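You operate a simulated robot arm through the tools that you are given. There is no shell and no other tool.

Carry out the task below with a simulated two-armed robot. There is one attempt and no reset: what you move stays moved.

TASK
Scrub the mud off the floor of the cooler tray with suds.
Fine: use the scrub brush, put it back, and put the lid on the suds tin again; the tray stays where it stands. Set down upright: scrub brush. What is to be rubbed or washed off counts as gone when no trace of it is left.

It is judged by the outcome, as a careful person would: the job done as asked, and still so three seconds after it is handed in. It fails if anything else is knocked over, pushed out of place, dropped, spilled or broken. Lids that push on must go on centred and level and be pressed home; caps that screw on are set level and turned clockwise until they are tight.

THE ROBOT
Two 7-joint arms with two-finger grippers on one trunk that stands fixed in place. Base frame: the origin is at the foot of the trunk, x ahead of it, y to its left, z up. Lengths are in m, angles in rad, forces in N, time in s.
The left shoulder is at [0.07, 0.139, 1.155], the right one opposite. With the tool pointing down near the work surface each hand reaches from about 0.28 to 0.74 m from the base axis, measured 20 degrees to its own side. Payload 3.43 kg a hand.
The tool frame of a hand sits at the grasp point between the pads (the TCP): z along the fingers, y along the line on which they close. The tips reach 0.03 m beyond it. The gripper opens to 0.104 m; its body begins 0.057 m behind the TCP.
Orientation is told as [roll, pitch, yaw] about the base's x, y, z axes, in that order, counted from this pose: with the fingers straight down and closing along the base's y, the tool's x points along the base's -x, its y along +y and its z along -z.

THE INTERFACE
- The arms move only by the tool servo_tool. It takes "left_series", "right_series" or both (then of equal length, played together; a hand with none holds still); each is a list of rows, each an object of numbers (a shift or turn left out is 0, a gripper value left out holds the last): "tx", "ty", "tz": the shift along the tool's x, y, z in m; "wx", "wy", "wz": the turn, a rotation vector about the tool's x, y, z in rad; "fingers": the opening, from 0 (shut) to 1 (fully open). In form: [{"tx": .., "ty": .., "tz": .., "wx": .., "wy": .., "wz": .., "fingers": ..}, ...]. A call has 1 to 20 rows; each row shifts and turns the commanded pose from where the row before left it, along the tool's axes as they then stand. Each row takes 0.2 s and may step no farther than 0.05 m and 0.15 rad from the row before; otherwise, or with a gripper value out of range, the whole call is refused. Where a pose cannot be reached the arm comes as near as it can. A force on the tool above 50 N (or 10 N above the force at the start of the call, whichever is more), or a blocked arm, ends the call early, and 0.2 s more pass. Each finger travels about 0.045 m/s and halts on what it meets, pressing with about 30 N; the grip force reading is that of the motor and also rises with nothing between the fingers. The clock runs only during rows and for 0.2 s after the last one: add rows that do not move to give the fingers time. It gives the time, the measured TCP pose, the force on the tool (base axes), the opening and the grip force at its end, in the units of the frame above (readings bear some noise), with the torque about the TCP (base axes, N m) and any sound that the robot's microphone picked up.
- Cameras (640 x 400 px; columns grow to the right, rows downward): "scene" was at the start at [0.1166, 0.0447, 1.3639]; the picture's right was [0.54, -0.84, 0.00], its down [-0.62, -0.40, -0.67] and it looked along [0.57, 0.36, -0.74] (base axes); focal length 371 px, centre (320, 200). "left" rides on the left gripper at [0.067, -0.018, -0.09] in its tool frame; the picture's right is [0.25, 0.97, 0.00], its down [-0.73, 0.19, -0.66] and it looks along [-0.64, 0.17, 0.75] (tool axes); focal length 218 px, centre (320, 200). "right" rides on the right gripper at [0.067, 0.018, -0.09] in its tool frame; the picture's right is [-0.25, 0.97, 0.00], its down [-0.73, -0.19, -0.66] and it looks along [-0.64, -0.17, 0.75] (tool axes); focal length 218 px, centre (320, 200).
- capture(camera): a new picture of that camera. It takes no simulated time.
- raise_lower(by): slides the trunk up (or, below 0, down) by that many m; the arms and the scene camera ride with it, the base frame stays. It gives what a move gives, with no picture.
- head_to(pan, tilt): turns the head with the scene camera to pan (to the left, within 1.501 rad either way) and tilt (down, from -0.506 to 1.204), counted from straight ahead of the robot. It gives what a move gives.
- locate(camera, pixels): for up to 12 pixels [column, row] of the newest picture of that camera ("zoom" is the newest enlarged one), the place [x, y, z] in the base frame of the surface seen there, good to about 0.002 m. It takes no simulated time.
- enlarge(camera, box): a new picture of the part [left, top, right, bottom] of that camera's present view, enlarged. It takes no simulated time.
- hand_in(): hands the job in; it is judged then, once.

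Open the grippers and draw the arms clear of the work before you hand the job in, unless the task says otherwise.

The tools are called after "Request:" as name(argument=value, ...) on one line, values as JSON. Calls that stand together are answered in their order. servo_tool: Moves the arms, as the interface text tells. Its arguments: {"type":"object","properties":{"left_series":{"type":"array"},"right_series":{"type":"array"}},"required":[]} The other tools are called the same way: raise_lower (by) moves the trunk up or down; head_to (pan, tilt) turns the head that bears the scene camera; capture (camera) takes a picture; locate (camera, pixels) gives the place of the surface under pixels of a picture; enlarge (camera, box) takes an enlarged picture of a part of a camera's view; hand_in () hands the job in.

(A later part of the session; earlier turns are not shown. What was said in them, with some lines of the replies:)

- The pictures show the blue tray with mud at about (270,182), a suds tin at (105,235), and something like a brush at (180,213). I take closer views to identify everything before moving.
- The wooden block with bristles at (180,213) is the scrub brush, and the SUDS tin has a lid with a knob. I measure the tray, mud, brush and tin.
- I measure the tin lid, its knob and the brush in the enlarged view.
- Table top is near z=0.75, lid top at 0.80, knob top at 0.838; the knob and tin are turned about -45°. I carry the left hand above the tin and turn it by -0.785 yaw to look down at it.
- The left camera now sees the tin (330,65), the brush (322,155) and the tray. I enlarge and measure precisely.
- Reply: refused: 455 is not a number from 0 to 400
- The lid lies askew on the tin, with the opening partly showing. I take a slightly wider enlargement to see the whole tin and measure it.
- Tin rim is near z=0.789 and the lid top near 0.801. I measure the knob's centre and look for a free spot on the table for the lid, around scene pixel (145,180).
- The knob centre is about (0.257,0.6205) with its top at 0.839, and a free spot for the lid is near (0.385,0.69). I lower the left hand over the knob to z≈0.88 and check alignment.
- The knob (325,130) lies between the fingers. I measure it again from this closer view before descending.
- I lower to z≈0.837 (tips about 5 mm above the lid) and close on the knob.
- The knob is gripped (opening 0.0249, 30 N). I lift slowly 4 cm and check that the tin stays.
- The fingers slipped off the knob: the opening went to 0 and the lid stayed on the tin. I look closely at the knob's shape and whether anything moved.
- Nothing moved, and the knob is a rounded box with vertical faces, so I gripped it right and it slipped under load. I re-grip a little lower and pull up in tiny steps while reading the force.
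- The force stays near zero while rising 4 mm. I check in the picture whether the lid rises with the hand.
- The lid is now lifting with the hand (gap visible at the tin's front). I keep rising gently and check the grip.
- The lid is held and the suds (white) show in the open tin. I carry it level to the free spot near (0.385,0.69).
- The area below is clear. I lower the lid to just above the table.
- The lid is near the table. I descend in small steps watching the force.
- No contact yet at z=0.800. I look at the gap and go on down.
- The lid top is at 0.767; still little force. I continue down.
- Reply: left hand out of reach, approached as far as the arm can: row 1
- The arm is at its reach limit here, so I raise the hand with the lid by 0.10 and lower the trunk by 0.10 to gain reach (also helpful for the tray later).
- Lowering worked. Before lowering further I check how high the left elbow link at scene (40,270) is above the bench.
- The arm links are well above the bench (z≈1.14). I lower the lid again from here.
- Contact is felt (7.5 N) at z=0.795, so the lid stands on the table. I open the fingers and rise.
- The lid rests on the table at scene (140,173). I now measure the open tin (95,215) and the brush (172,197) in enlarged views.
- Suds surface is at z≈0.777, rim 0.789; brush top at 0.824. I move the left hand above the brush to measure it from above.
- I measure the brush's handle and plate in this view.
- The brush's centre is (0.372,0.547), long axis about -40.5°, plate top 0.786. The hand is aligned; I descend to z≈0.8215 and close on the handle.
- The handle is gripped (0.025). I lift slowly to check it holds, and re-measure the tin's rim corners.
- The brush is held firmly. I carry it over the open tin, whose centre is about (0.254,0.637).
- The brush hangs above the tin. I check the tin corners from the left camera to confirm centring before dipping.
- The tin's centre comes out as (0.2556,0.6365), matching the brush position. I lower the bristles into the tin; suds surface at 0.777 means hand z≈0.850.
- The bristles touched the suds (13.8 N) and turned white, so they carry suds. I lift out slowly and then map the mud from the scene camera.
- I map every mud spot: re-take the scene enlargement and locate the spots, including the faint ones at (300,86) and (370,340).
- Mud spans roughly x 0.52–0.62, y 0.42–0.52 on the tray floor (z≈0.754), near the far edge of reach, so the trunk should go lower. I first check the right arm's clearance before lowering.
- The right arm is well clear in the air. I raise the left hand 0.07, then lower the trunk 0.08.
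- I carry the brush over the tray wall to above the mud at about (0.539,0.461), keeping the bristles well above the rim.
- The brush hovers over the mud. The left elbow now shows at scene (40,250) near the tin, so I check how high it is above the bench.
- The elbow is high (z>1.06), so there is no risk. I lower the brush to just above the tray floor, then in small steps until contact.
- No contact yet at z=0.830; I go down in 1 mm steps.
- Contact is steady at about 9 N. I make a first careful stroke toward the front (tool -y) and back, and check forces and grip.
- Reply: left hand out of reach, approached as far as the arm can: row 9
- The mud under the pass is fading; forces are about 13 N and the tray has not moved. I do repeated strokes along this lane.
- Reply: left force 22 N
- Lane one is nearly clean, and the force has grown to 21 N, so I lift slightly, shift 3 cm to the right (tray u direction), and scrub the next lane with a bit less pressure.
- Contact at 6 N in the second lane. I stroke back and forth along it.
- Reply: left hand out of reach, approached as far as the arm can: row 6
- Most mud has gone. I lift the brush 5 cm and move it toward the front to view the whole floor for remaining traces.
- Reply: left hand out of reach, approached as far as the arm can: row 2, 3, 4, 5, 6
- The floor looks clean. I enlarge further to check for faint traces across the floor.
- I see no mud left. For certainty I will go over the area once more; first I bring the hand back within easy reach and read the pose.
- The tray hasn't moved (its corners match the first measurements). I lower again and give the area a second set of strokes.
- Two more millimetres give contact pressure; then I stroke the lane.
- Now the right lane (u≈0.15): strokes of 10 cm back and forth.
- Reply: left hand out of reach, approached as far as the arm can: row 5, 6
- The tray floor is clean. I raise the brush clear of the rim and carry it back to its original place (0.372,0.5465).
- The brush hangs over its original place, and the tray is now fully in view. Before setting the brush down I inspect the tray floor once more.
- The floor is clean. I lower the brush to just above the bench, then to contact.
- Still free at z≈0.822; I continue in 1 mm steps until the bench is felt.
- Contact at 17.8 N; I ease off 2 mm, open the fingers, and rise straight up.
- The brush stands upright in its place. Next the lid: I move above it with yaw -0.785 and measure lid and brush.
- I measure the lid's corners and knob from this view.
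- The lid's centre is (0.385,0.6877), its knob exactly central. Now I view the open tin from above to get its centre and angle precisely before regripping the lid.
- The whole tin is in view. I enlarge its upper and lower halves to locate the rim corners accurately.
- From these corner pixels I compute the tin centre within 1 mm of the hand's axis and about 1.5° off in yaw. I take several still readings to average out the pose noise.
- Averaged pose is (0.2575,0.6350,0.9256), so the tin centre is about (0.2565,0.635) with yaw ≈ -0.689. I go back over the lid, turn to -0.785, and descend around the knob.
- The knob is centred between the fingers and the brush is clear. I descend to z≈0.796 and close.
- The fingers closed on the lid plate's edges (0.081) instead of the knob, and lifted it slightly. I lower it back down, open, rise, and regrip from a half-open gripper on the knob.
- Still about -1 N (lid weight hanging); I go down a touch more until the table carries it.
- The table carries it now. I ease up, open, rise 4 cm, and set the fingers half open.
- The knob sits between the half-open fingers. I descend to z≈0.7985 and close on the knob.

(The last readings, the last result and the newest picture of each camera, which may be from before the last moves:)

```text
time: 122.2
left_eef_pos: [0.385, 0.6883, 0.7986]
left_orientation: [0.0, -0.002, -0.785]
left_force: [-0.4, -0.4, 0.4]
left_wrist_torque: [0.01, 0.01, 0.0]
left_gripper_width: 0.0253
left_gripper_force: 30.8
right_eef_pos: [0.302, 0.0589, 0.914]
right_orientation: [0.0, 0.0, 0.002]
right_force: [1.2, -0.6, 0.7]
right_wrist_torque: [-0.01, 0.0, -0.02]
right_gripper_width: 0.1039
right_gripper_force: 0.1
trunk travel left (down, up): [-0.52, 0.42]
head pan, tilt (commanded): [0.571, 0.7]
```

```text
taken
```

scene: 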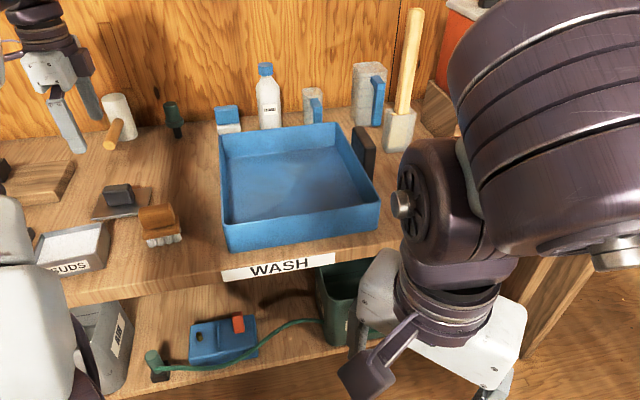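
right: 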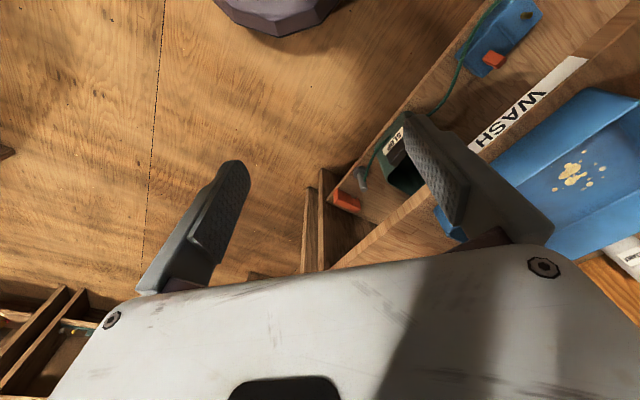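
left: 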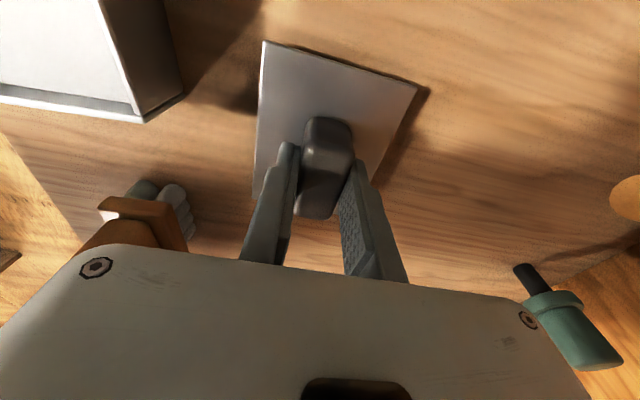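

The knob is gripped (0.0253). I lift slowly and check the lid stays level in the hand.

Request:
servo_tool(left_series=[{"tz": -0.002}, {"tz": -0.002}, {"tz": -0.003}, {"tz": -0.004}, {"tz": -0.006}, {"tz": -0.008}, {"tz": -0.01}, {"tz": -0.01}, {"tz": -0.01}, {"tz": -0.01}, {"tz": -0.01}, {"tz": -0.01}, {"tz": -0.006}, {"tz": -0.004}, {}])

Request:
capture(camera="left")

Request:
enlarge(camera="scene", box=[60, 100, 220, 220])

```text
time: 125.4
left_eef_pos: [0.383, 0.6883, 0.8932]
left_orientation: [0.001, -0.002, -0.784]
left_force: [0.2, -0.3, -0.8]
left_wrist_torque: [-0.01, -0.06, 0.0]
left_gripper_width: 0.0253
left_gripper_force: 30.0
right_eef_pos: [0.3023, 0.0594, 0.9134]
right_orientation: [0.0, 0.0, 0.001]
right_force: [-0.1, -0.2, -0.7]
right_wrist_torque: [0.01, -0.01, 0.0]
right_gripper_width: 0.104
right_gripper_force: 0.0
trunk travel left (down, up): [-0.52, 0.42]
head pan, tilt (commanded): [0.571, 0.7]
```

```text
taken
```

left: 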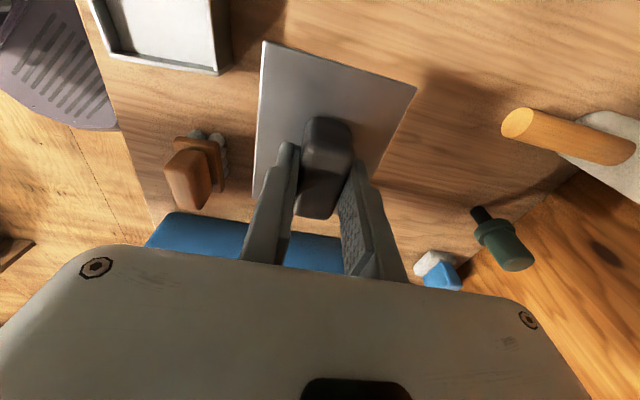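

```text
3.33 times, centred on (140, 160) of scene
```

zoom: 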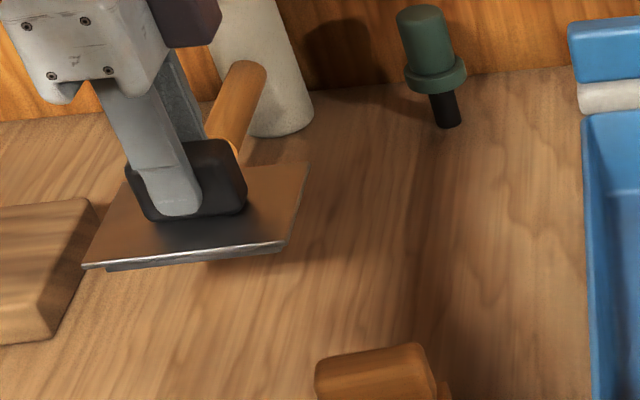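

The lid hangs level, with its plug visible under the plate. I enlarge the left view to calibrate the lid's corners relative to the hand.

Request:
enlarge(camera="left", box=[240, 25, 432, 145])

Request:
enlarge(camera="left", box=[240, 120, 432, 240])

```text
3.33 times, centred on (336, 85) of left
```

zoom: 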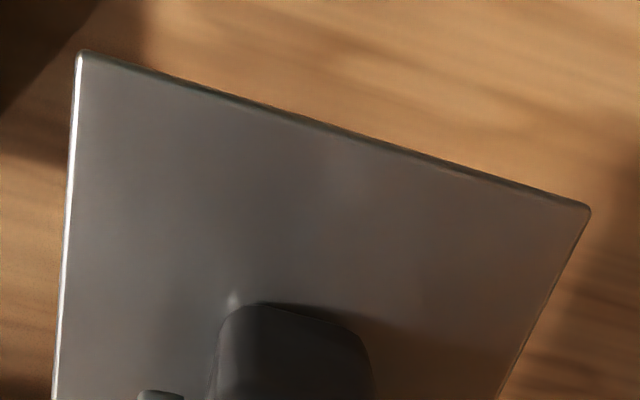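

```text
3.33 times, centred on (336, 180) of left
```

zoom: 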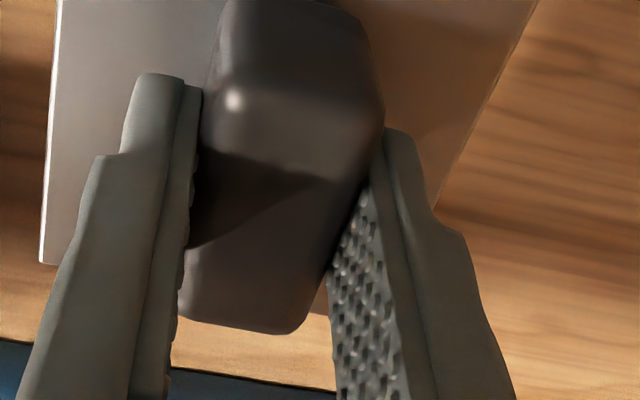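

By projection the lid is square to the hand with its centre 1.6 mm toward -x; the tin centre sits at (0.0008,-0.0007) in the hand frame at the measuring pose. I carry the lid back over the tin, correcting offset and yaw (-0.689).

Request:
servo_tool(left_series=[{"tx": 0.0021, "ty": -0.0051}, {"tx": 0.0048, "ty": -0.0115}, {"tx": 0.0069, "ty": -0.0166}, {"tx": 0.008, "ty": -0.0191}, {"tx": 0.008, "ty": -0.0191}, {"tx": 0.008, "ty": -0.0191}, {"tx": 0.0069, "ty": -0.0166}, {"tx": 0.0053, "ty": -0.0127}, {"tx": 0.003, "ty": -0.0076}, {"wz": -0.032}, {"wz": -0.032}, {"wz": -0.032}, {"tx": 0.0023, "ty": -0.0007}, {}, {}])

Request:
capture(camera="left")

Request:
capture(camera="scene")

```text
time: 128.6
left_eef_pos: [0.2532, 0.6355, 0.893]
left_orientation: [0.001, -0.001, -0.69]
left_force: [-0.6, -0.1, -0.8]
left_wrist_torque: [0.02, 0.0, -0.03]
left_gripper_width: 0.0247
left_gripper_force: 29.7
right_eef_pos: [0.3024, 0.06, 0.9148]
right_orientation: [0.001, 0.001, 0.002]
right_force: [0.5, -1.0, 0.3]
right_wrist_torque: [-0.01, -0.01, -0.01]
right_gripper_width: 0.1041
right_gripper_force: 0.1
trunk travel left (down, up): [-0.52, 0.42]
head pan, tilt (commanded): [0.571, 0.7]
```

```text
taken
```

left: 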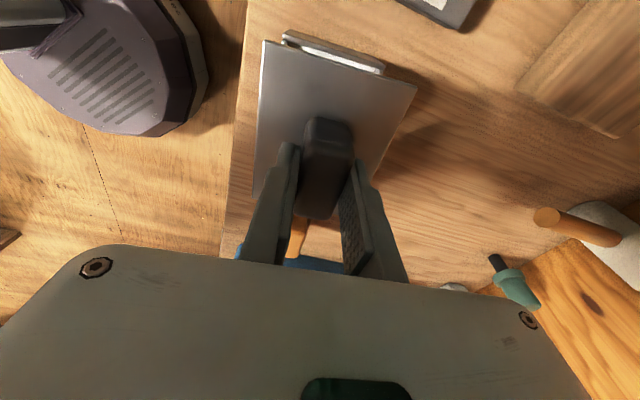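

```text
taken
```

scene: 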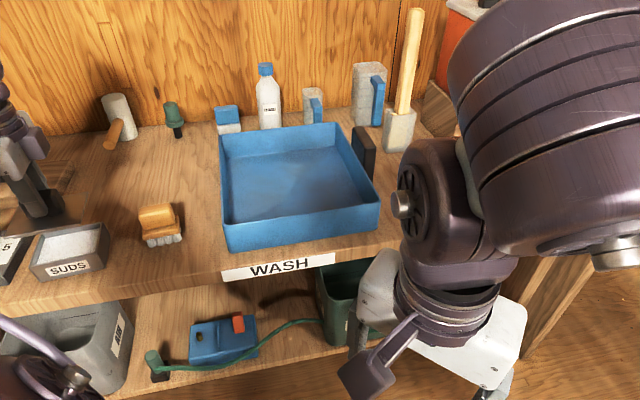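

The tin's far end peeks out past the lid (283,33)-(383,70). I enlarge it to check alignment before lowering.

Request:
enlarge(camera="left", box=[250, 15, 410, 115])

Request:
enlarge(camera="scene", box=[0, 150, 160, 290])

```text
4.00 times, centred on (330, 65) of left
```

zoom: 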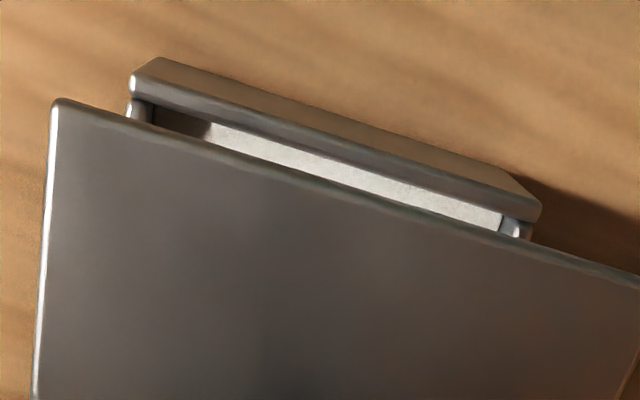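

```text
2.86 times, centred on (80, 220) of scene
```

zoom: 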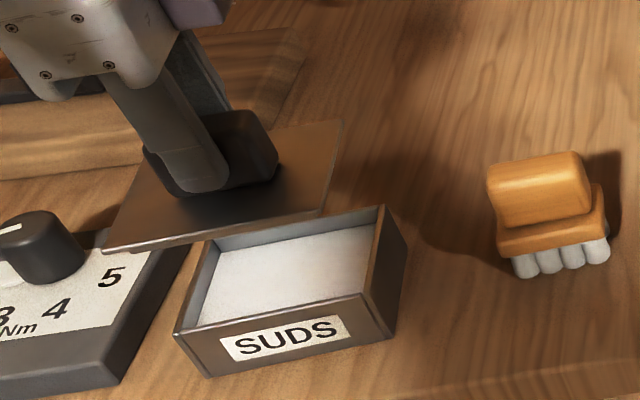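

The alignment works out to under 1 mm in both directions and about 0.5° in yaw. I correct the yaw slightly and lower to about 1 cm above the rim for a final check.

Request:
servo_tool(left_series=[{"wz": -0.007}, {"tz": 0.006}, {"tz": 0.01}, {"tz": 0.01}, {"tz": 0.009}, {"tz": 0.005}, {"tz": 0.003}, {}, {}])

Request:
enlarge(camera="left", box=[250, 15, 410, 115])

Request:
enlarge(camera="scene", box=[20, 190, 132, 290])

```text
time: 130.6
left_eef_pos: [0.2547, 0.6359, 0.8503]
left_orientation: [0.0, -0.001, -0.68]
left_force: [0.3, -0.8, -0.3]
left_wrist_torque: [0.03, 0.0, 0.0]
left_gripper_width: 0.0254
left_gripper_force: 30.0
right_eef_pos: [0.3011, 0.058, 0.915]
right_orientation: [0.0, 0.0, 0.002]
right_force: [-0.1, -0.2, 0.1]
right_wrist_torque: [0.03, -0.01, -0.03]
right_gripper_width: 0.1041
right_gripper_force: 0.1
trunk travel left (down, up): [-0.52, 0.42]
head pan, tilt (commanded): [0.571, 0.7]
```

```text
4.00 times, centred on (330, 65) of left
```

zoom: 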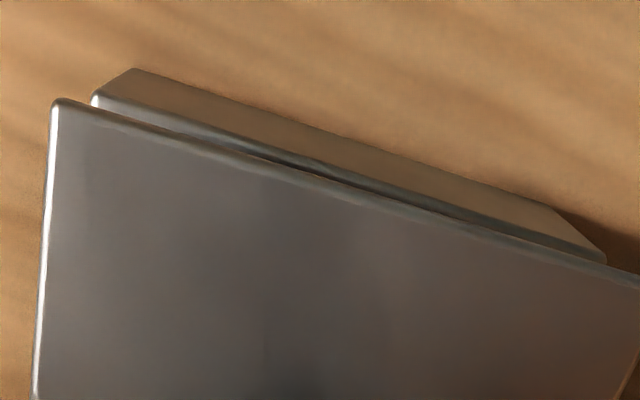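

```text
4.00 times, centred on (76, 240) of scene
```

zoom: 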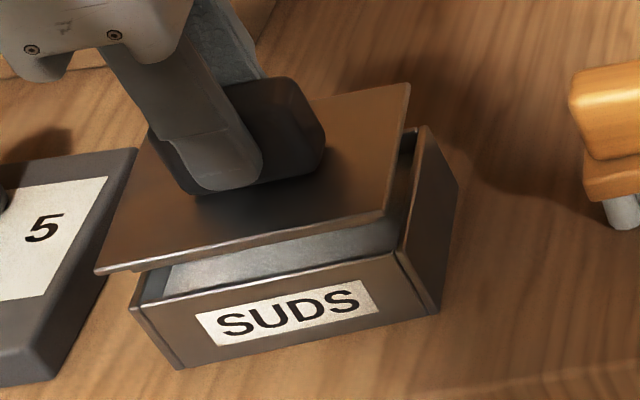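

The edges now project parallel and centred (y offset ~0, rotation 0.1°). I lower in small steps, reading the force as the plug meets the rim.

Request:
servo_tool(left_series=[{"tz": 0.003}, {"tz": 0.003}, {"tz": 0.002}, {}])

Request:
servo_tool(left_series=[{"tz": 0.001}, {"tz": 0.001}, {}])

Request:
servo_tool(left_series=[{"tz": 0.001}, {"tz": 0.001}, {}])

```text
time: 131.6
left_eef_pos: [0.2538, 0.6363, 0.8428]
left_orientation: [0.0, -0.002, -0.681]
left_force: [-0.1, 1.0, -1.4]
left_wrist_torque: [-0.02, 0.0, -0.02]
left_gripper_width: 0.025
left_gripper_force: 30.4
right_eef_pos: [0.3015, 0.0591, 0.9147]
right_orientation: [0.0, 0.0, 0.0]
right_force: [0.2, 0.0, 0.3]
right_wrist_torque: [-0.04, 0.03, 0.03]
right_gripper_width: 0.104
right_gripper_force: 0.1
trunk travel left (down, up): [-0.52, 0.42]
head pan, tilt (commanded): [0.571, 0.7]
```

```text
time: 132.4
left_eef_pos: [0.2544, 0.6356, 0.8394]
left_orientation: [0.0, -0.002, -0.681]
left_force: [0.6, 0.8, 0.0]
left_wrist_torque: [0.04, 0.01, 0.04]
left_gripper_width: 0.0252
left_gripper_force: 30.0
right_eef_pos: [0.3019, 0.0588, 0.9149]
right_orientation: [0.0, 0.0, 0.002]
right_force: [0.1, 0.3, 0.2]
right_wrist_torque: [-0.04, 0.01, -0.01]
right_gripper_width: 0.104
right_gripper_force: 0.0
trunk travel left (down, up): [-0.52, 0.42]
head pan, tilt (commanded): [0.571, 0.7]
```

```text
time: 133.2
left_eef_pos: [0.254, 0.6352, 0.8392]
left_orientation: [0.002, -0.001, -0.683]
left_force: [0.2, 1.3, -1.3]
left_wrist_torque: [0.01, 0.0, 0.01]
left_gripper_width: 0.025
left_gripper_force: 29.5
right_eef_pos: [0.3016, 0.0591, 0.914]
right_orientation: [0.0, -0.001, 0.002]
right_force: [-0.3, 0.1, 0.4]
right_wrist_torque: [-0.01, -0.02, 0.0]
right_gripper_width: 0.1039
right_gripper_force: 0.1
trunk travel left (down, up): [-0.52, 0.42]
head pan, tilt (commanded): [0.571, 0.7]
```

Request:
servo_tool(left_series=[{"tz": 0.001}, {"tz": 0.001}, {}])

Request:
servo_tool(left_series=[{"tz": 0.001}, {}])

Request:
servo_tool(left_series=[{"tz": 0.001}, {}])

```text
time: 134.0
left_eef_pos: [0.2542, 0.6372, 0.8367]
left_orientation: [-0.001, -0.002, -0.682]
left_force: [0.0, 0.5, -0.9]
left_wrist_torque: [0.0, -0.01, 0.0]
left_gripper_width: 0.025
left_gripper_force: 29.8
right_eef_pos: [0.3026, 0.0591, 0.9157]
right_orientation: [0.0, 0.001, 0.003]
right_force: [-0.5, -0.1, -0.2]
right_wrist_torque: [0.03, 0.0, 0.0]
right_gripper_width: 0.1039
right_gripper_force: 0.1
trunk travel left (down, up): [-0.52, 0.42]
head pan, tilt (commanded): [0.571, 0.7]
```

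```text
time: 134.6
left_eef_pos: [0.2542, 0.6362, 0.8353]
left_orientation: [0.001, -0.003, -0.682]
left_force: [-0.7, -0.4, -0.9]
left_wrist_torque: [0.05, 0.06, -0.02]
left_gripper_width: 0.0247
left_gripper_force: 29.8
right_eef_pos: [0.3025, 0.0596, 0.9139]
right_orientation: [0.0, -0.001, 0.003]
right_force: [-0.8, -0.4, 0.0]
right_wrist_torque: [0.0, 0.01, 0.02]
right_gripper_width: 0.104
right_gripper_force: 0.0
trunk travel left (down, up): [-0.52, 0.42]
head pan, tilt (commanded): [0.571, 0.7]
```

```text
time: 135.2
left_eef_pos: [0.2553, 0.6358, 0.8338]
left_orientation: [0.001, -0.002, -0.683]
left_force: [-0.9, 0.7, -0.9]
left_wrist_torque: [-0.01, -0.01, -0.02]
left_gripper_width: 0.0247
left_gripper_force: 29.6
right_eef_pos: [0.301, 0.0594, 0.9143]
right_orientation: [-0.001, -0.001, 0.0]
right_force: [0.0, 0.1, 0.2]
right_wrist_torque: [-0.01, 0.02, 0.04]
right_gripper_width: 0.1038
right_gripper_force: 0.1
trunk travel left (down, up): [-0.52, 0.42]
head pan, tilt (commanded): [0.571, 0.7]
```

No resistance at z=0.834, below the level where the plug would rest on the rim, so it is entering the tin. I look and keep going.

Request:
servo_tool(left_series=[{"tz": 0.001}, {"tz": 0.001}, {}])

Request:
enlarge(camera="scene", box=[20, 190, 132, 290])

Request:
enlarge(camera="left", box=[230, 15, 438, 145])

```text
time: 136.0
left_eef_pos: [0.256, 0.6359, 0.8324]
left_orientation: [-0.001, -0.002, -0.681]
left_force: [0.8, 0.2, -0.7]
left_wrist_torque: [-0.01, 0.0, 0.0]
left_gripper_width: 0.0254
left_gripper_force: 30.3
right_eef_pos: [0.3022, 0.0579, 0.9148]
right_orientation: [0.0, 0.0, 0.001]
right_force: [-0.5, -0.1, -0.3]
right_wrist_torque: [-0.01, 0.02, 0.0]
right_gripper_width: 0.1041
right_gripper_force: 0.1
trunk travel left (down, up): [-0.52, 0.42]
head pan, tilt (commanded): [0.571, 0.7]
```

```text
4.00 times, centred on (76, 240) of scene
```

zoom: 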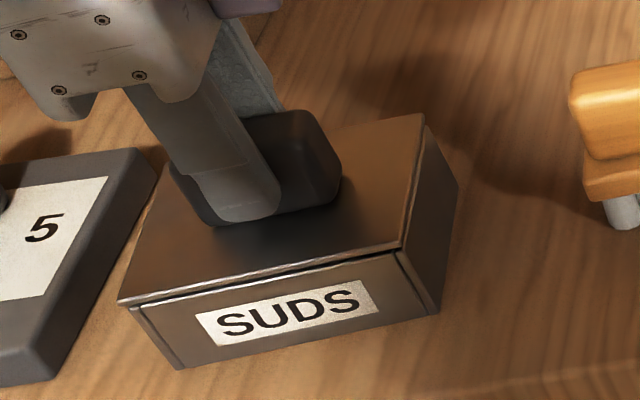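

```text
3.08 times, centred on (334, 80) of left
```

zoom: 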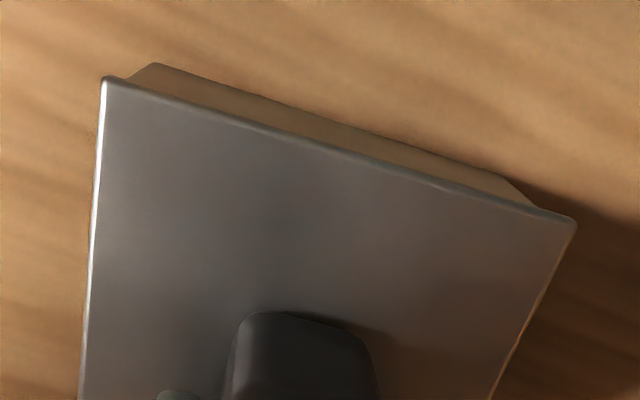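

The lid sits nearly flush and square on the tin. I lower on until it seats.

Request:
servo_tool(left_series=[{"tz": 0.001}, {"tz": 0.001}, {}])

Request:
servo_tool(left_series=[{"tz": 0.001}, {}])

Request:
servo_tool(left_series=[{"tz": 0.001}, {}])

```text
time: 136.8
left_eef_pos: [0.2544, 0.637, 0.8296]
left_orientation: [-0.001, -0.002, -0.683]
left_force: [-0.2, -0.5, -0.1]
left_wrist_torque: [0.02, 0.0, 0.01]
left_gripper_width: 0.0252
left_gripper_force: 30.0
right_eef_pos: [0.3012, 0.06, 0.9149]
right_orientation: [0.001, 0.0, 0.002]
right_force: [-0.5, -0.4, -0.4]
right_wrist_torque: [0.04, 0.01, 0.02]
right_gripper_width: 0.104
right_gripper_force: 0.0
trunk travel left (down, up): [-0.52, 0.42]
head pan, tilt (commanded): [0.571, 0.7]
```

```text
time: 137.4
left_eef_pos: [0.2546, 0.6348, 0.8294]
left_orientation: [0.001, -0.003, -0.681]
left_force: [0.1, -0.1, 5.5]
left_wrist_torque: [-0.06, 0.03, -0.03]
left_gripper_width: 0.025
left_gripper_force: 30.2
right_eef_pos: [0.3003, 0.0585, 0.9166]
right_orientation: [0.003, -0.001, 0.002]
right_force: [0.6, 0.3, 0.6]
right_wrist_torque: [-0.04, 0.02, 0.01]
right_gripper_width: 0.1041
right_gripper_force: 0.0
trunk travel left (down, up): [-0.52, 0.42]
head pan, tilt (commanded): [0.571, 0.7]
```

```text
time: 138.0
left_eef_pos: [0.2542, 0.6361, 0.8292]
left_orientation: [0.005, -0.002, -0.68]
left_force: [0.9, 4.9, 13.0]
left_wrist_torque: [-0.08, 0.04, 0.0]
left_gripper_width: 0.0247
left_gripper_force: 29.9
right_eef_pos: [0.3006, 0.0596, 0.914]
right_orientation: [0.002, -0.001, 0.002]
right_force: [-0.2, -0.6, 0.1]
right_wrist_torque: [-0.03, 0.0, 0.01]
right_gripper_width: 0.104
right_gripper_force: 0.1
trunk travel left (down, up): [-0.52, 0.42]
head pan, tilt (commanded): [0.571, 0.7]
```

It has seated: force rises to 13 N with no further travel (z=0.829). I press on 2 mm more of command to push it home, then read.

Request:
servo_tool(left_series=[{"tz": 0.001}, {"tz": 0.001}, {}, {}])

Request:
enlarge(camera="scene", box=[20, 190, 132, 290])

```text
time: 139.0
left_eef_pos: [0.2546, 0.6343, 0.8277]
left_orientation: [0.004, -0.001, -0.683]
left_force: [2.3, 9.0, 25.8]
left_wrist_torque: [-0.02, 0.06, 0.0]
left_gripper_width: 0.0248
left_gripper_force: 29.5
right_eef_pos: [0.3003, 0.0582, 0.9153]
right_orientation: [0.004, -0.002, 0.0]
right_force: [0.1, 0.5, -0.4]
right_wrist_torque: [-0.03, -0.01, 0.02]
right_gripper_width: 0.1038
right_gripper_force: 0.1
trunk travel left (down, up): [-0.52, 0.42]
head pan, tilt (commanded): [0.571, 0.7]
```

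```text
4.00 times, centred on (76, 240) of scene
```

zoom: 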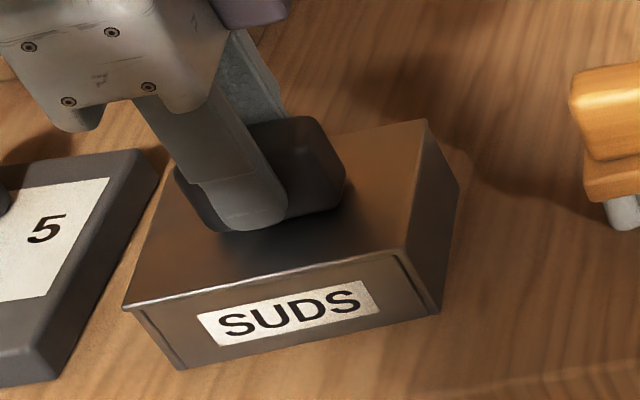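

The lid is flush all round in the picture. I ease off the pressure, open, and rise to inspect.

Request:
servo_tool(left_series=[{"tz": -0.002}, {"tz": -0.002}, {}, {"fingers": 0.55}, {}, {}, {}, {}, {"tz": -0.01}, {"tz": -0.02}, {"tz": -0.03}, {"tz": -0.03}, {}])

Request:
capture(camera="left")

Request:
enlarge(camera="scene", box=[20, 190, 132, 290])

Request:
enlarge(camera="left", box=[240, 10, 420, 160])

```text
time: 141.8
left_eef_pos: [0.2543, 0.6376, 0.9203]
left_orientation: [-0.001, -0.001, -0.683]
left_force: [0.1, 0.1, -1.0]
left_wrist_torque: [0.03, 0.03, 0.0]
left_gripper_width: 0.0571
left_gripper_force: 0.0
right_eef_pos: [0.3025, 0.0608, 0.9151]
right_orientation: [0.0, 0.001, 0.002]
right_force: [0.3, -0.7, 0.0]
right_wrist_torque: [-0.03, -0.02, -0.01]
right_gripper_width: 0.1041
right_gripper_force: 0.0
trunk travel left (down, up): [-0.52, 0.42]
head pan, tilt (commanded): [0.571, 0.7]
```

```text
taken
```

left: 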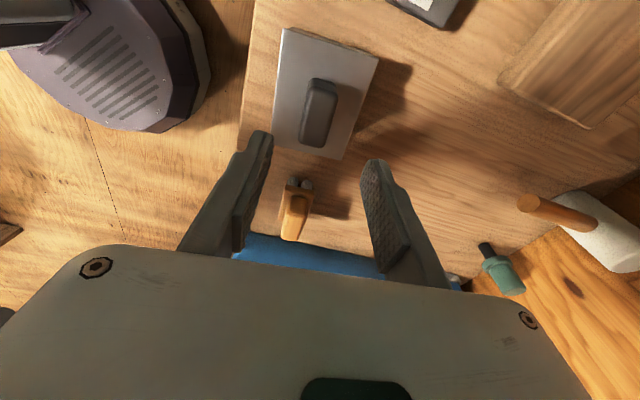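

```text
4.00 times, centred on (76, 240) of scene
```

zoom: 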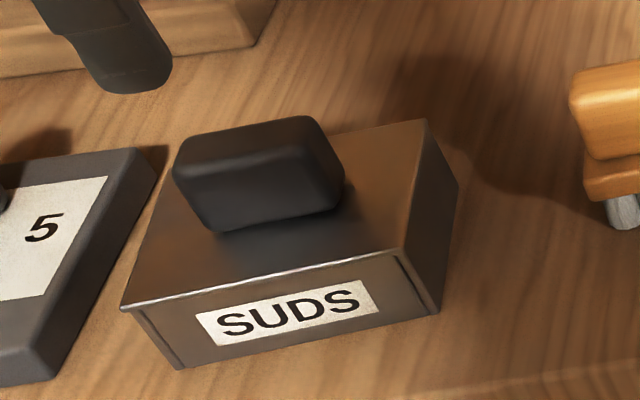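

```text
2.67 times, centred on (330, 85) of left
```

zoom: 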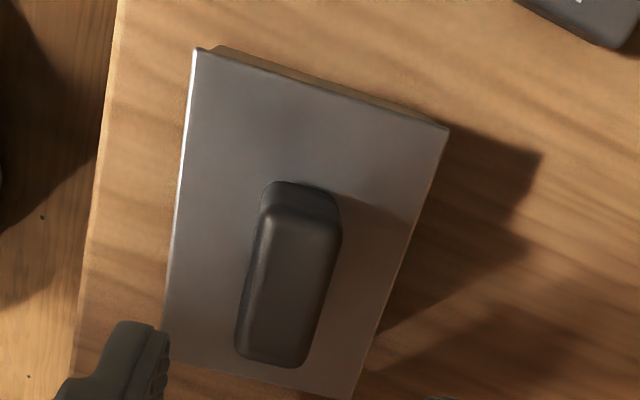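

The lid looks centred and level. I measure its corner heights to confirm it is home.

Request:
locate(camera="zoom", pixels=[[203, 60], [435, 130], [345, 385], [180, 345], [230, 150], [390, 200], [220, 280], [340, 330], [290, 270], [320, 90]])

Request:
enlarge(camera="scene", box=[44, 210, 124, 280])

Request:
locate(camera="zoom", pixels=[[110, 185], [440, 115], [470, 60], [250, 180], [120, 230], [430, 200], [200, 120], [460, 160]])

```text
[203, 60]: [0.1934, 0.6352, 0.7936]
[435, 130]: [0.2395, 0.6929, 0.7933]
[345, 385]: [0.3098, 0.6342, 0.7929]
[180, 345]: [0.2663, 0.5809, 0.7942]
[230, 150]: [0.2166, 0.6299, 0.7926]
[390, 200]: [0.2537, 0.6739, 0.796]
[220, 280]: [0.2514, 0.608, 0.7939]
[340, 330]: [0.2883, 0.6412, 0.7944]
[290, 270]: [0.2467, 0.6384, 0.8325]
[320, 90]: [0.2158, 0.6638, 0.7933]
```

```text
5.71 times, centred on (84, 245) of scene
```

zoom: 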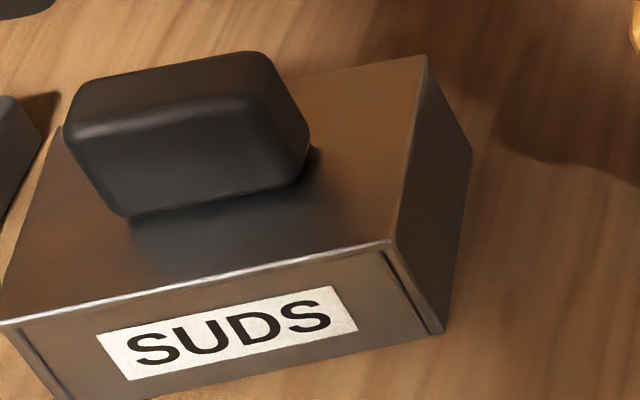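

```text
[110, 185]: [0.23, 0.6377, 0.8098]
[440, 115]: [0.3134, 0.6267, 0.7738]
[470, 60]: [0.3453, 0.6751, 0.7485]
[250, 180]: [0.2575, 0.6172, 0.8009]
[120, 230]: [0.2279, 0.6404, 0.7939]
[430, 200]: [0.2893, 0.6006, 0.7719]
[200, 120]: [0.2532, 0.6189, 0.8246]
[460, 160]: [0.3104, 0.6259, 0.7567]
```

The lid top is level at about 0.7935 (was 0.8015 when loose). To be sure it is pressed home I close the fingers and press straight down on the knob's top.

Request:
servo_tool(left_series=[{"tx": -0.0016, "fingers": 0.0}, {}, {}, {}, {}, {}, {"tz": 0.02}, {"tz": 0.02}, {"tz": 0.01}, {}])

Request:
capture(camera="left")

Request:
enlarge(camera="scene", box=[20, 190, 132, 290])

```text
time: 144.0
left_eef_pos: [0.2561, 0.6347, 0.8703]
left_orientation: [0.0, -0.004, -0.682]
left_force: [0.4, -1.0, 0.0]
left_wrist_torque: [0.0, -0.04, -0.05]
left_gripper_width: 0.0003
left_gripper_force: 30.1
right_eef_pos: [0.3024, 0.0599, 0.9143]
right_orientation: [0.0, -0.001, 0.002]
right_force: [0.7, -0.2, 0.0]
right_wrist_torque: [-0.01, -0.04, 0.01]
right_gripper_width: 0.1037
right_gripper_force: 0.0
trunk travel left (down, up): [-0.52, 0.42]
head pan, tilt (commanded): [0.571, 0.7]
```

```text
taken
```

left: 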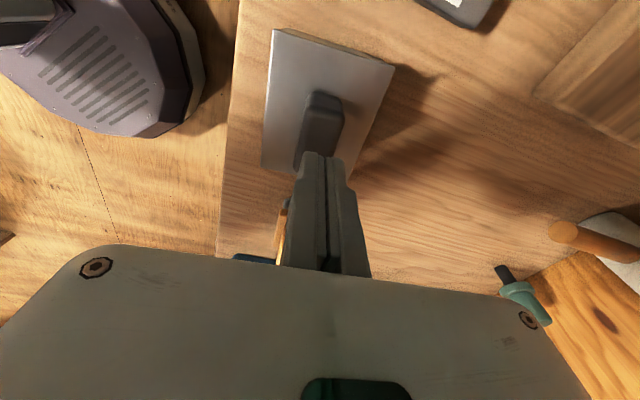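

```text
4.00 times, centred on (76, 240) of scene
```

zoom: 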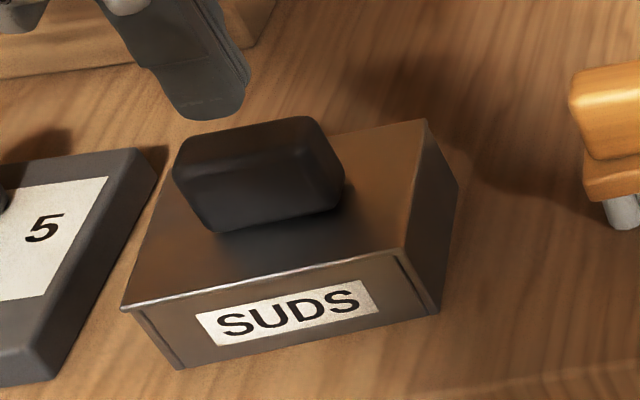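

The closed fingertips are above the knob. I descend to contact and press in small steps.

Request:
servo_tool(left_series=[{"tz": 0.003}, {"tz": 0.002}, {"tz": 0.001}, {}])

Request:
servo_tool(left_series=[{"tz": 0.001}, {"tz": 0.001}, {}])

Request:
servo_tool(left_series=[{"tz": 0.001}, {"tz": 0.001}, {}])

```text
time: 145.0
left_eef_pos: [0.2578, 0.6349, 0.8644]
left_orientation: [-0.002, -0.002, -0.683]
left_force: [-0.3, 0.2, 0.1]
left_wrist_torque: [-0.02, 0.01, 0.02]
left_gripper_width: 0.0003
left_gripper_force: 30.0
right_eef_pos: [0.3018, 0.0587, 0.9145]
right_orientation: [-0.001, 0.0, 0.002]
right_force: [0.8, -1.2, -1.1]
right_wrist_torque: [-0.03, -0.02, 0.02]
right_gripper_width: 0.1041
right_gripper_force: 0.1
trunk travel left (down, up): [-0.52, 0.42]
head pan, tilt (commanded): [0.571, 0.7]
```

```text
time: 145.8
left_eef_pos: [0.2562, 0.6351, 0.8603]
left_orientation: [-0.001, -0.002, -0.681]
left_force: [-0.2, -0.4, 0.1]
left_wrist_torque: [0.02, -0.04, 0.02]
left_gripper_width: 0.0
left_gripper_force: 29.7
right_eef_pos: [0.3019, 0.0593, 0.9146]
right_orientation: [0.0, -0.001, 0.001]
right_force: [-0.1, -0.3, -0.2]
right_wrist_torque: [-0.01, 0.01, -0.05]
right_gripper_width: 0.1042
right_gripper_force: 0.0
trunk travel left (down, up): [-0.52, 0.42]
head pan, tilt (commanded): [0.571, 0.7]
```

```text
time: 146.6
left_eef_pos: [0.2562, 0.6355, 0.86]
left_orientation: [0.001, -0.002, -0.682]
left_force: [0.0, 0.9, 0.3]
left_wrist_torque: [0.0, -0.01, -0.02]
left_gripper_width: 0.0
left_gripper_force: 30.1
right_eef_pos: [0.3021, 0.0595, 0.9148]
right_orientation: [0.002, 0.0, 0.002]
right_force: [-0.3, -0.2, -0.4]
right_wrist_torque: [0.0, -0.01, -0.02]
right_gripper_width: 0.104
right_gripper_force: 0.0
trunk travel left (down, up): [-0.52, 0.42]
head pan, tilt (commanded): [0.571, 0.7]
```

Request:
servo_tool(left_series=[{"tz": 0.001}, {"tz": 0.001}, {}])

Request:
servo_tool(left_series=[{"tz": 0.001}, {"tz": 0.001}, {}])

Request:
enlarge(camera="left", box=[240, 20, 432, 220])

```text
time: 147.4
left_eef_pos: [0.2566, 0.634, 0.8585]
left_orientation: [0.001, -0.002, -0.685]
left_force: [-0.6, -0.1, 0.4]
left_wrist_torque: [-0.01, -0.04, 0.01]
left_gripper_width: 0.0
left_gripper_force: 29.7
right_eef_pos: [0.3005, 0.0596, 0.9148]
right_orientation: [0.0, -0.002, 0.003]
right_force: [-0.1, 0.3, -0.9]
right_wrist_torque: [0.06, -0.01, -0.02]
right_gripper_width: 0.1039
right_gripper_force: 0.0
trunk travel left (down, up): [-0.52, 0.42]
head pan, tilt (commanded): [0.571, 0.7]
```

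```text
time: 148.2
left_eef_pos: [0.2564, 0.6348, 0.8554]
left_orientation: [0.001, -0.002, -0.682]
left_force: [-0.4, 0.7, -0.8]
left_wrist_torque: [-0.03, 0.01, -0.06]
left_gripper_width: 0.0
left_gripper_force: 30.6
right_eef_pos: [0.3008, 0.0596, 0.9143]
right_orientation: [0.0, 0.001, 0.002]
right_force: [0.1, 0.1, 0.5]
right_wrist_torque: [-0.01, -0.01, 0.02]
right_gripper_width: 0.104
right_gripper_force: 0.1
trunk travel left (down, up): [-0.52, 0.42]
head pan, tilt (commanded): [0.571, 0.7]
```

```text
2.00 times, centred on (336, 120) of left
```

zoom: 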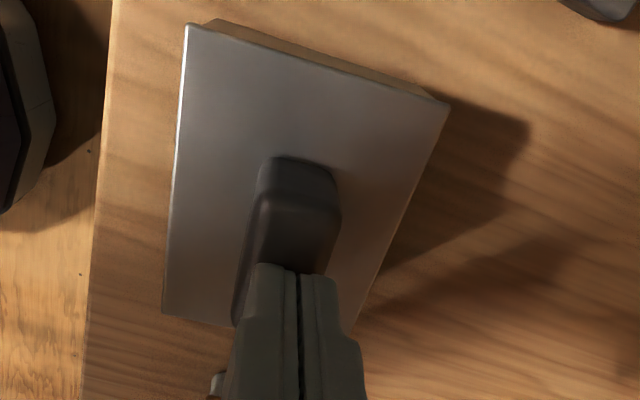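

No contact is felt yet at z=0.855, which is lower than I expected. I look from the scene camera to see where the fingertips are relative to the knob.

Request:
enlarge(camera="scene", box=[20, 190, 132, 290])

Request:
enlarge(camera="scene", box=[44, 205, 108, 245])

Request:
locate(camera="zoom", pixels=[[320, 150], [250, 180], [400, 150], [420, 230], [300, 100], [350, 120], [200, 200], [330, 200]])

```text
4.00 times, centred on (76, 240) of scene
```

zoom: 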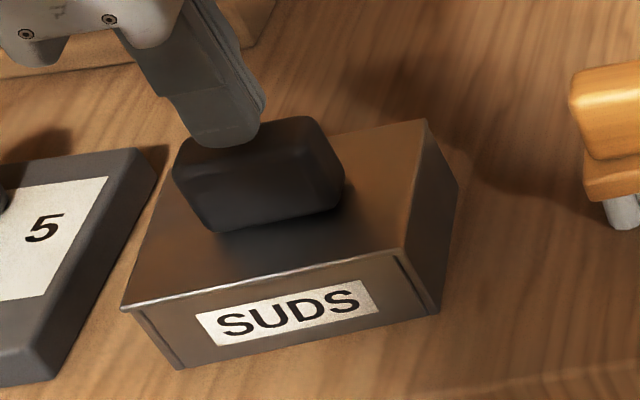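

```text
10.00 times, centred on (76, 225) of scene
```

zoom: 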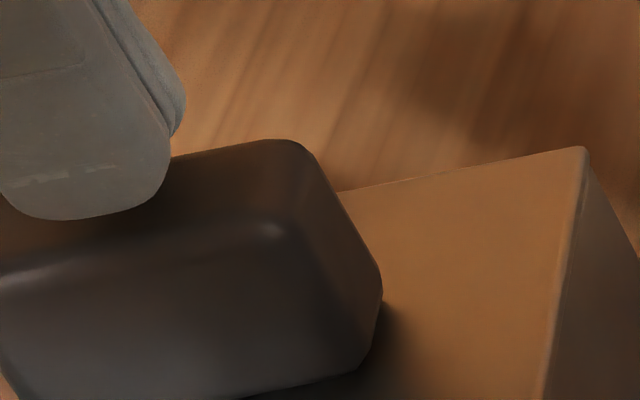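

```text
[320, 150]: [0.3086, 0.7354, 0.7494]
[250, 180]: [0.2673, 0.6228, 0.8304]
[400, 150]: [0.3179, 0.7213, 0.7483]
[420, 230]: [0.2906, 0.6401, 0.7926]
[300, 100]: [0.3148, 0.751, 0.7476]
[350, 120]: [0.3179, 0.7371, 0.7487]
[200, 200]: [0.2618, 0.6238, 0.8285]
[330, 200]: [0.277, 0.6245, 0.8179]
```

Request:
locate(camera="zoom", pixels=[[80, 205], [60, 190], [140, 190], [30, 200], [80, 120], [165, 130], [120, 240], [40, 250], [200, 165]])

```text
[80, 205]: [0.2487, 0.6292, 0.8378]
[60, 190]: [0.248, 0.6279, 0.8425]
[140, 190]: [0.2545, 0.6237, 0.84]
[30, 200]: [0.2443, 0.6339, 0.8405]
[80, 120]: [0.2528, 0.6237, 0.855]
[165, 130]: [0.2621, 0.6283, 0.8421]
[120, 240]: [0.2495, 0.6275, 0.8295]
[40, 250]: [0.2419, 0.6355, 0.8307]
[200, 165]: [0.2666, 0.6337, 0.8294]
```

The fingertips are still about 5 mm above the knob top (tips z≈0.836, knob 0.830). I continue down slowly.

Request:
servo_tool(left_series=[{"tz": 0.001}, {"tz": 0.001}, {}])

Request:
servo_tool(left_series=[{"tz": 0.001}, {"tz": 0.001}, {}])

Request:
servo_tool(left_series=[{"tz": 0.001}, {}])

```text
time: 149.0
left_eef_pos: [0.2561, 0.6351, 0.8543]
left_orientation: [-0.001, -0.002, -0.682]
left_force: [0.1, 0.7, -0.5]
left_wrist_torque: [-0.01, -0.02, 0.01]
left_gripper_width: 0.0
left_gripper_force: 29.6
right_eef_pos: [0.3022, 0.0595, 0.914]
right_orientation: [0.0, 0.0, 0.001]
right_force: [-0.2, 0.1, -0.4]
right_wrist_torque: [0.02, 0.0, 0.03]
right_gripper_width: 0.1036
right_gripper_force: 0.1
trunk travel left (down, up): [-0.52, 0.42]
head pan, tilt (commanded): [0.571, 0.7]
```

```text
time: 149.8
left_eef_pos: [0.2548, 0.635, 0.852]
left_orientation: [-0.001, -0.002, -0.683]
left_force: [0.9, -0.2, 1.5]
left_wrist_torque: [-0.02, 0.01, -0.01]
left_gripper_width: 0.0057
left_gripper_force: 29.6
right_eef_pos: [0.3013, 0.0595, 0.9142]
right_orientation: [0.0, -0.001, 0.003]
right_force: [0.8, -0.3, -0.4]
right_wrist_torque: [-0.01, 0.03, 0.0]
right_gripper_width: 0.1041
right_gripper_force: 0.0
trunk travel left (down, up): [-0.52, 0.42]
head pan, tilt (commanded): [0.571, 0.7]
```

```text
time: 150.4
left_eef_pos: [0.2565, 0.6357, 0.8517]
left_orientation: [0.002, -0.001, -0.679]
left_force: [1.3, 3.0, 7.7]
left_wrist_torque: [0.06, -0.01, 0.03]
left_gripper_width: 0.006
left_gripper_force: 30.5
right_eef_pos: [0.3023, 0.0589, 0.9143]
right_orientation: [0.003, -0.001, 0.001]
right_force: [-0.1, 0.0, 0.3]
right_wrist_torque: [0.02, -0.04, 0.02]
right_gripper_width: 0.104
right_gripper_force: 0.0
trunk travel left (down, up): [-0.52, 0.42]
head pan, tilt (commanded): [0.571, 0.7]
```

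Contact now (7.7 N). I press further in 1 mm steps, watching width and force.

Request:
servo_tool(left_series=[{"tz": 0.001}, {"tz": 0.001}, {}])

Request:
enlarge(camera="left", box=[240, 20, 432, 220])

```text
time: 151.2
left_eef_pos: [0.2553, 0.6343, 0.8527]
left_orientation: [0.006, -0.003, -0.68]
left_force: [2.8, 8.5, 25.5]
left_wrist_torque: [0.21, -0.03, 0.03]
left_gripper_width: 0.006
left_gripper_force: 29.8
right_eef_pos: [0.301, 0.0577, 0.9158]
right_orientation: [0.003, -0.002, 0.001]
right_force: [-0.9, 0.1, 1.1]
right_wrist_torque: [-0.01, 0.02, -0.01]
right_gripper_width: 0.1039
right_gripper_force: 0.1
trunk travel left (down, up): [-0.52, 0.42]
head pan, tilt (commanded): [0.571, 0.7]
```

```text
2.00 times, centred on (336, 120) of left
```

zoom: 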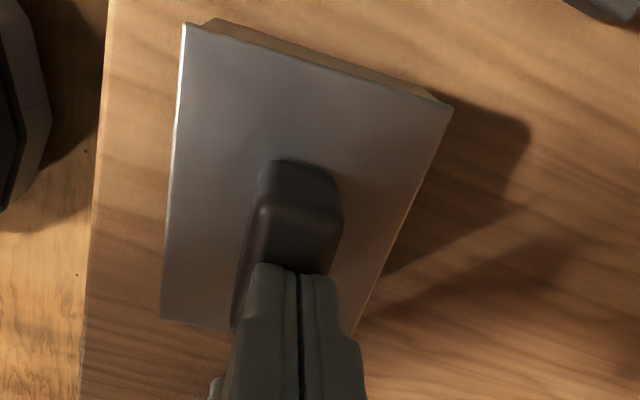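

25.5 N with no travel: the lid is home. One last millimetre of press, then I retreat straight up and open the gripper.

Request:
servo_tool(left_series=[{"tz": 0.001}, {}])

Request:
servo_tool(left_series=[{"tz": -0.002}, {"tz": -0.002}, {"tz": -0.004}, {"tz": -0.015}, {"tz": -0.03}, {"tz": -0.04}, {"tz": -0.03, "fingers": 1.0}, {}, {}, {}, {}])

Request:
capture(camera="left")

Request:
enlarge(camera="scene", box=[20, 190, 132, 290])

```text
time: 151.8
left_eef_pos: [0.2565, 0.6342, 0.8522]
left_orientation: [0.008, -0.001, -0.68]
left_force: [6.9, 14.4, 39.1]
left_wrist_torque: [0.27, -0.09, -0.08]
left_gripper_width: 0.0061
left_gripper_force: 30.0
right_eef_pos: [0.3018, 0.0579, 0.9152]
right_orientation: [0.002, -0.002, 0.001]
right_force: [-0.8, 0.5, 0.5]
right_wrist_torque: [-0.01, 0.01, -0.04]
right_gripper_width: 0.1039
right_gripper_force: 0.1
trunk travel left (down, up): [-0.52, 0.42]
head pan, tilt (commanded): [0.571, 0.7]
```

```text
time: 154.2
left_eef_pos: [0.2563, 0.6367, 0.9713]
left_orientation: [-0.001, -0.001, -0.682]
left_force: [-0.6, 0.3, 0.3]
left_wrist_torque: [0.0, 0.0, 0.01]
left_gripper_width: 0.1041
left_gripper_force: 0.0
right_eef_pos: [0.3019, 0.0593, 0.9153]
right_orientation: [0.0, 0.001, 0.002]
right_force: [-0.3, -0.5, -0.7]
right_wrist_torque: [0.01, 0.02, -0.01]
right_gripper_width: 0.1039
right_gripper_force: 0.0
trunk travel left (down, up): [-0.52, 0.42]
head pan, tilt (commanded): [0.571, 0.7]
```

```text
taken
```

left: 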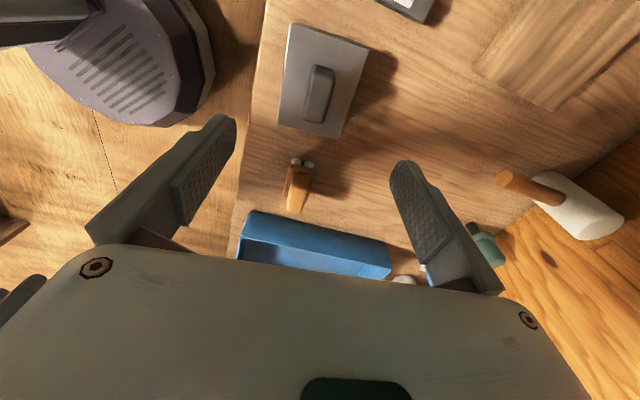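

```text
4.00 times, centred on (76, 240) of scene
```

zoom: 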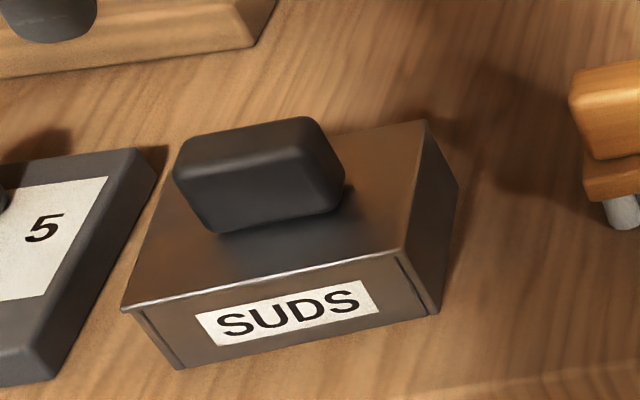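

The lid is on, centred and flush, and the tin hasn't moved. I raise the trunk back up and draw the left arm away, then check everything.

Request:
raise_lower(by=0.13)

Request:
servo_tool(left_series=[{"wz": -0.14}, {"wz": -0.14}, {"wz": -0.14}, {"wz": -0.14}, {"wz": -0.12}, {"tx": -0.012, "ty": -0.04}, {"tx": -0.012, "ty": -0.04}, {"tx": -0.012, "ty": -0.04}, {"tx": -0.012, "ty": -0.04}, {"tx": -0.012, "ty": -0.04}, {"tx": 0.0, "ty": -0.036}, {}])

Request:
capture(camera="scene")

Request:
capture(camera="left")

```text
time: 155.8
left_eef_pos: [0.2565, 0.6357, 1.1012]
left_orientation: [0.0, -0.001, -0.683]
left_force: [0.2, 0.1, -0.3]
left_wrist_torque: [0.0, 0.05, 0.01]
left_gripper_width: 0.104
left_gripper_force: 0.0
right_eef_pos: [0.3015, 0.0597, 1.0449]
right_orientation: [0.0, 0.001, 0.002]
right_force: [-0.1, 0.1, -0.2]
right_wrist_torque: [-0.02, 0.0, 0.01]
right_gripper_width: 0.104
right_gripper_force: 0.0
trunk travel left (down, up): [-0.65, 0.29]
head pan, tilt (commanded): [0.571, 0.7]
```

```text
time: 158.4
left_eef_pos: [0.3147, 0.3998, 1.102]
left_orientation: [-0.002, 0.0, -0.002]
left_force: [0.1, 0.1, -0.8]
left_wrist_torque: [-0.02, 0.0, 0.0]
left_gripper_width: 0.1043
left_gripper_force: 0.1
right_eef_pos: [0.3015, 0.0605, 1.0445]
right_orientation: [0.0, -0.001, 0.003]
right_force: [0.8, 0.1, 0.2]
right_wrist_torque: [-0.04, 0.0, -0.02]
right_gripper_width: 0.1039
right_gripper_force: 0.1
trunk travel left (down, up): [-0.65, 0.29]
head pan, tilt (commanded): [0.571, 0.7]
```

```text
taken
```

scene: 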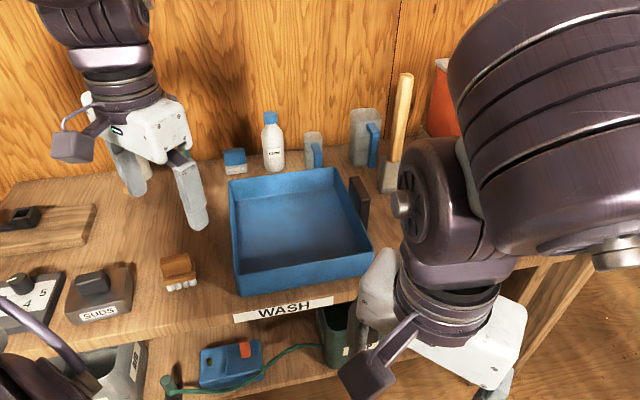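

```text
taken
```

left: 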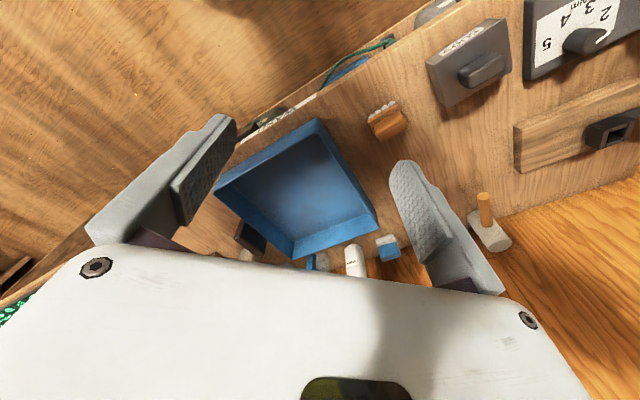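

Both arms are clear. Final close inspection of the tray floor, brush and tin.

Request:
enlarge(camera="left", box=[210, 110, 390, 265])

Request:
enlarge(camera="left", box=[360, 10, 520, 150])

Request:
enlarge(camera="scene", box=[225, 165, 375, 295])

Request:
enlarge(camera="scene", box=[50, 230, 210, 330])

```text
2.58 times, centred on (300, 188) of left
```

zoom: 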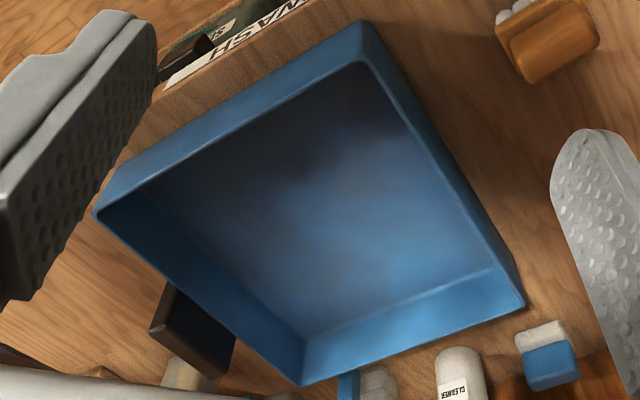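

```text
2.86 times, centred on (440, 80) of left
```

zoom: 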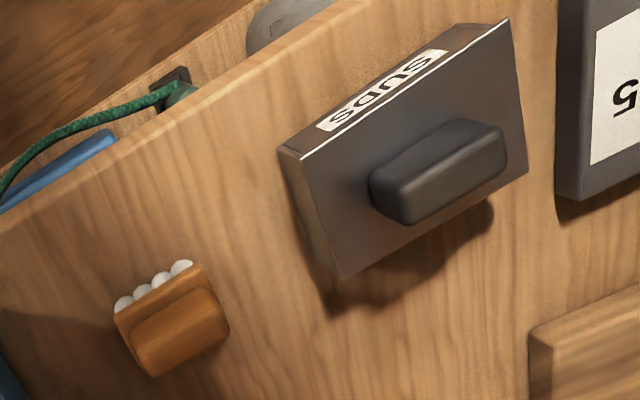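

```text
3.08 times, centred on (300, 230) of scene
```

zoom: 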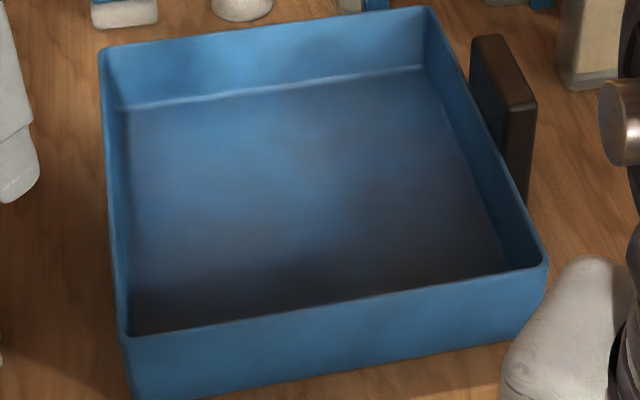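

```text
4.00 times, centred on (130, 280) of scene
```

zoom: 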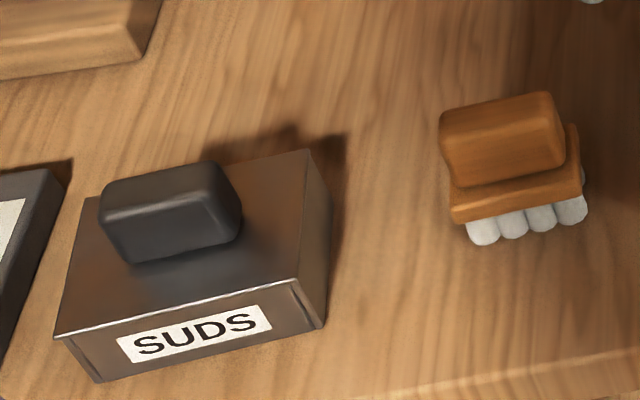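

The tray floor shows no mud. The brush stands upright in its place, the lid sits flush and level on the tin, and both grippers are open and clear, so I hand the job in.

Request:
hand_in()

```text
The job is handed in.
```

I scrubbed the mud off the cooler tray floor with suds and handed the job in. No trace of mud shows in the close-up views from either camera.

- **Tray:** it is still where it stood. Its corners matched the first measurements when I checked partway through the scrubbing.
- **Brush:** it is back in its original spot, standing upright on its bristles.
- **Suds tin:** the lid is centred, level and pressed home (about 39 N on the last push). The tin did not move.

On the first try at the lid the fingers slipped off the knob; the lid and tin stayed put. When I went to put the lid back, the fingers closed on its edges instead of the knob and lifted it about 9 mm off the bench. I set it down again and regripped it.

I saw nothing else knocked over, moved or spilled. Both grippers are open and the arms are clear of the bench.
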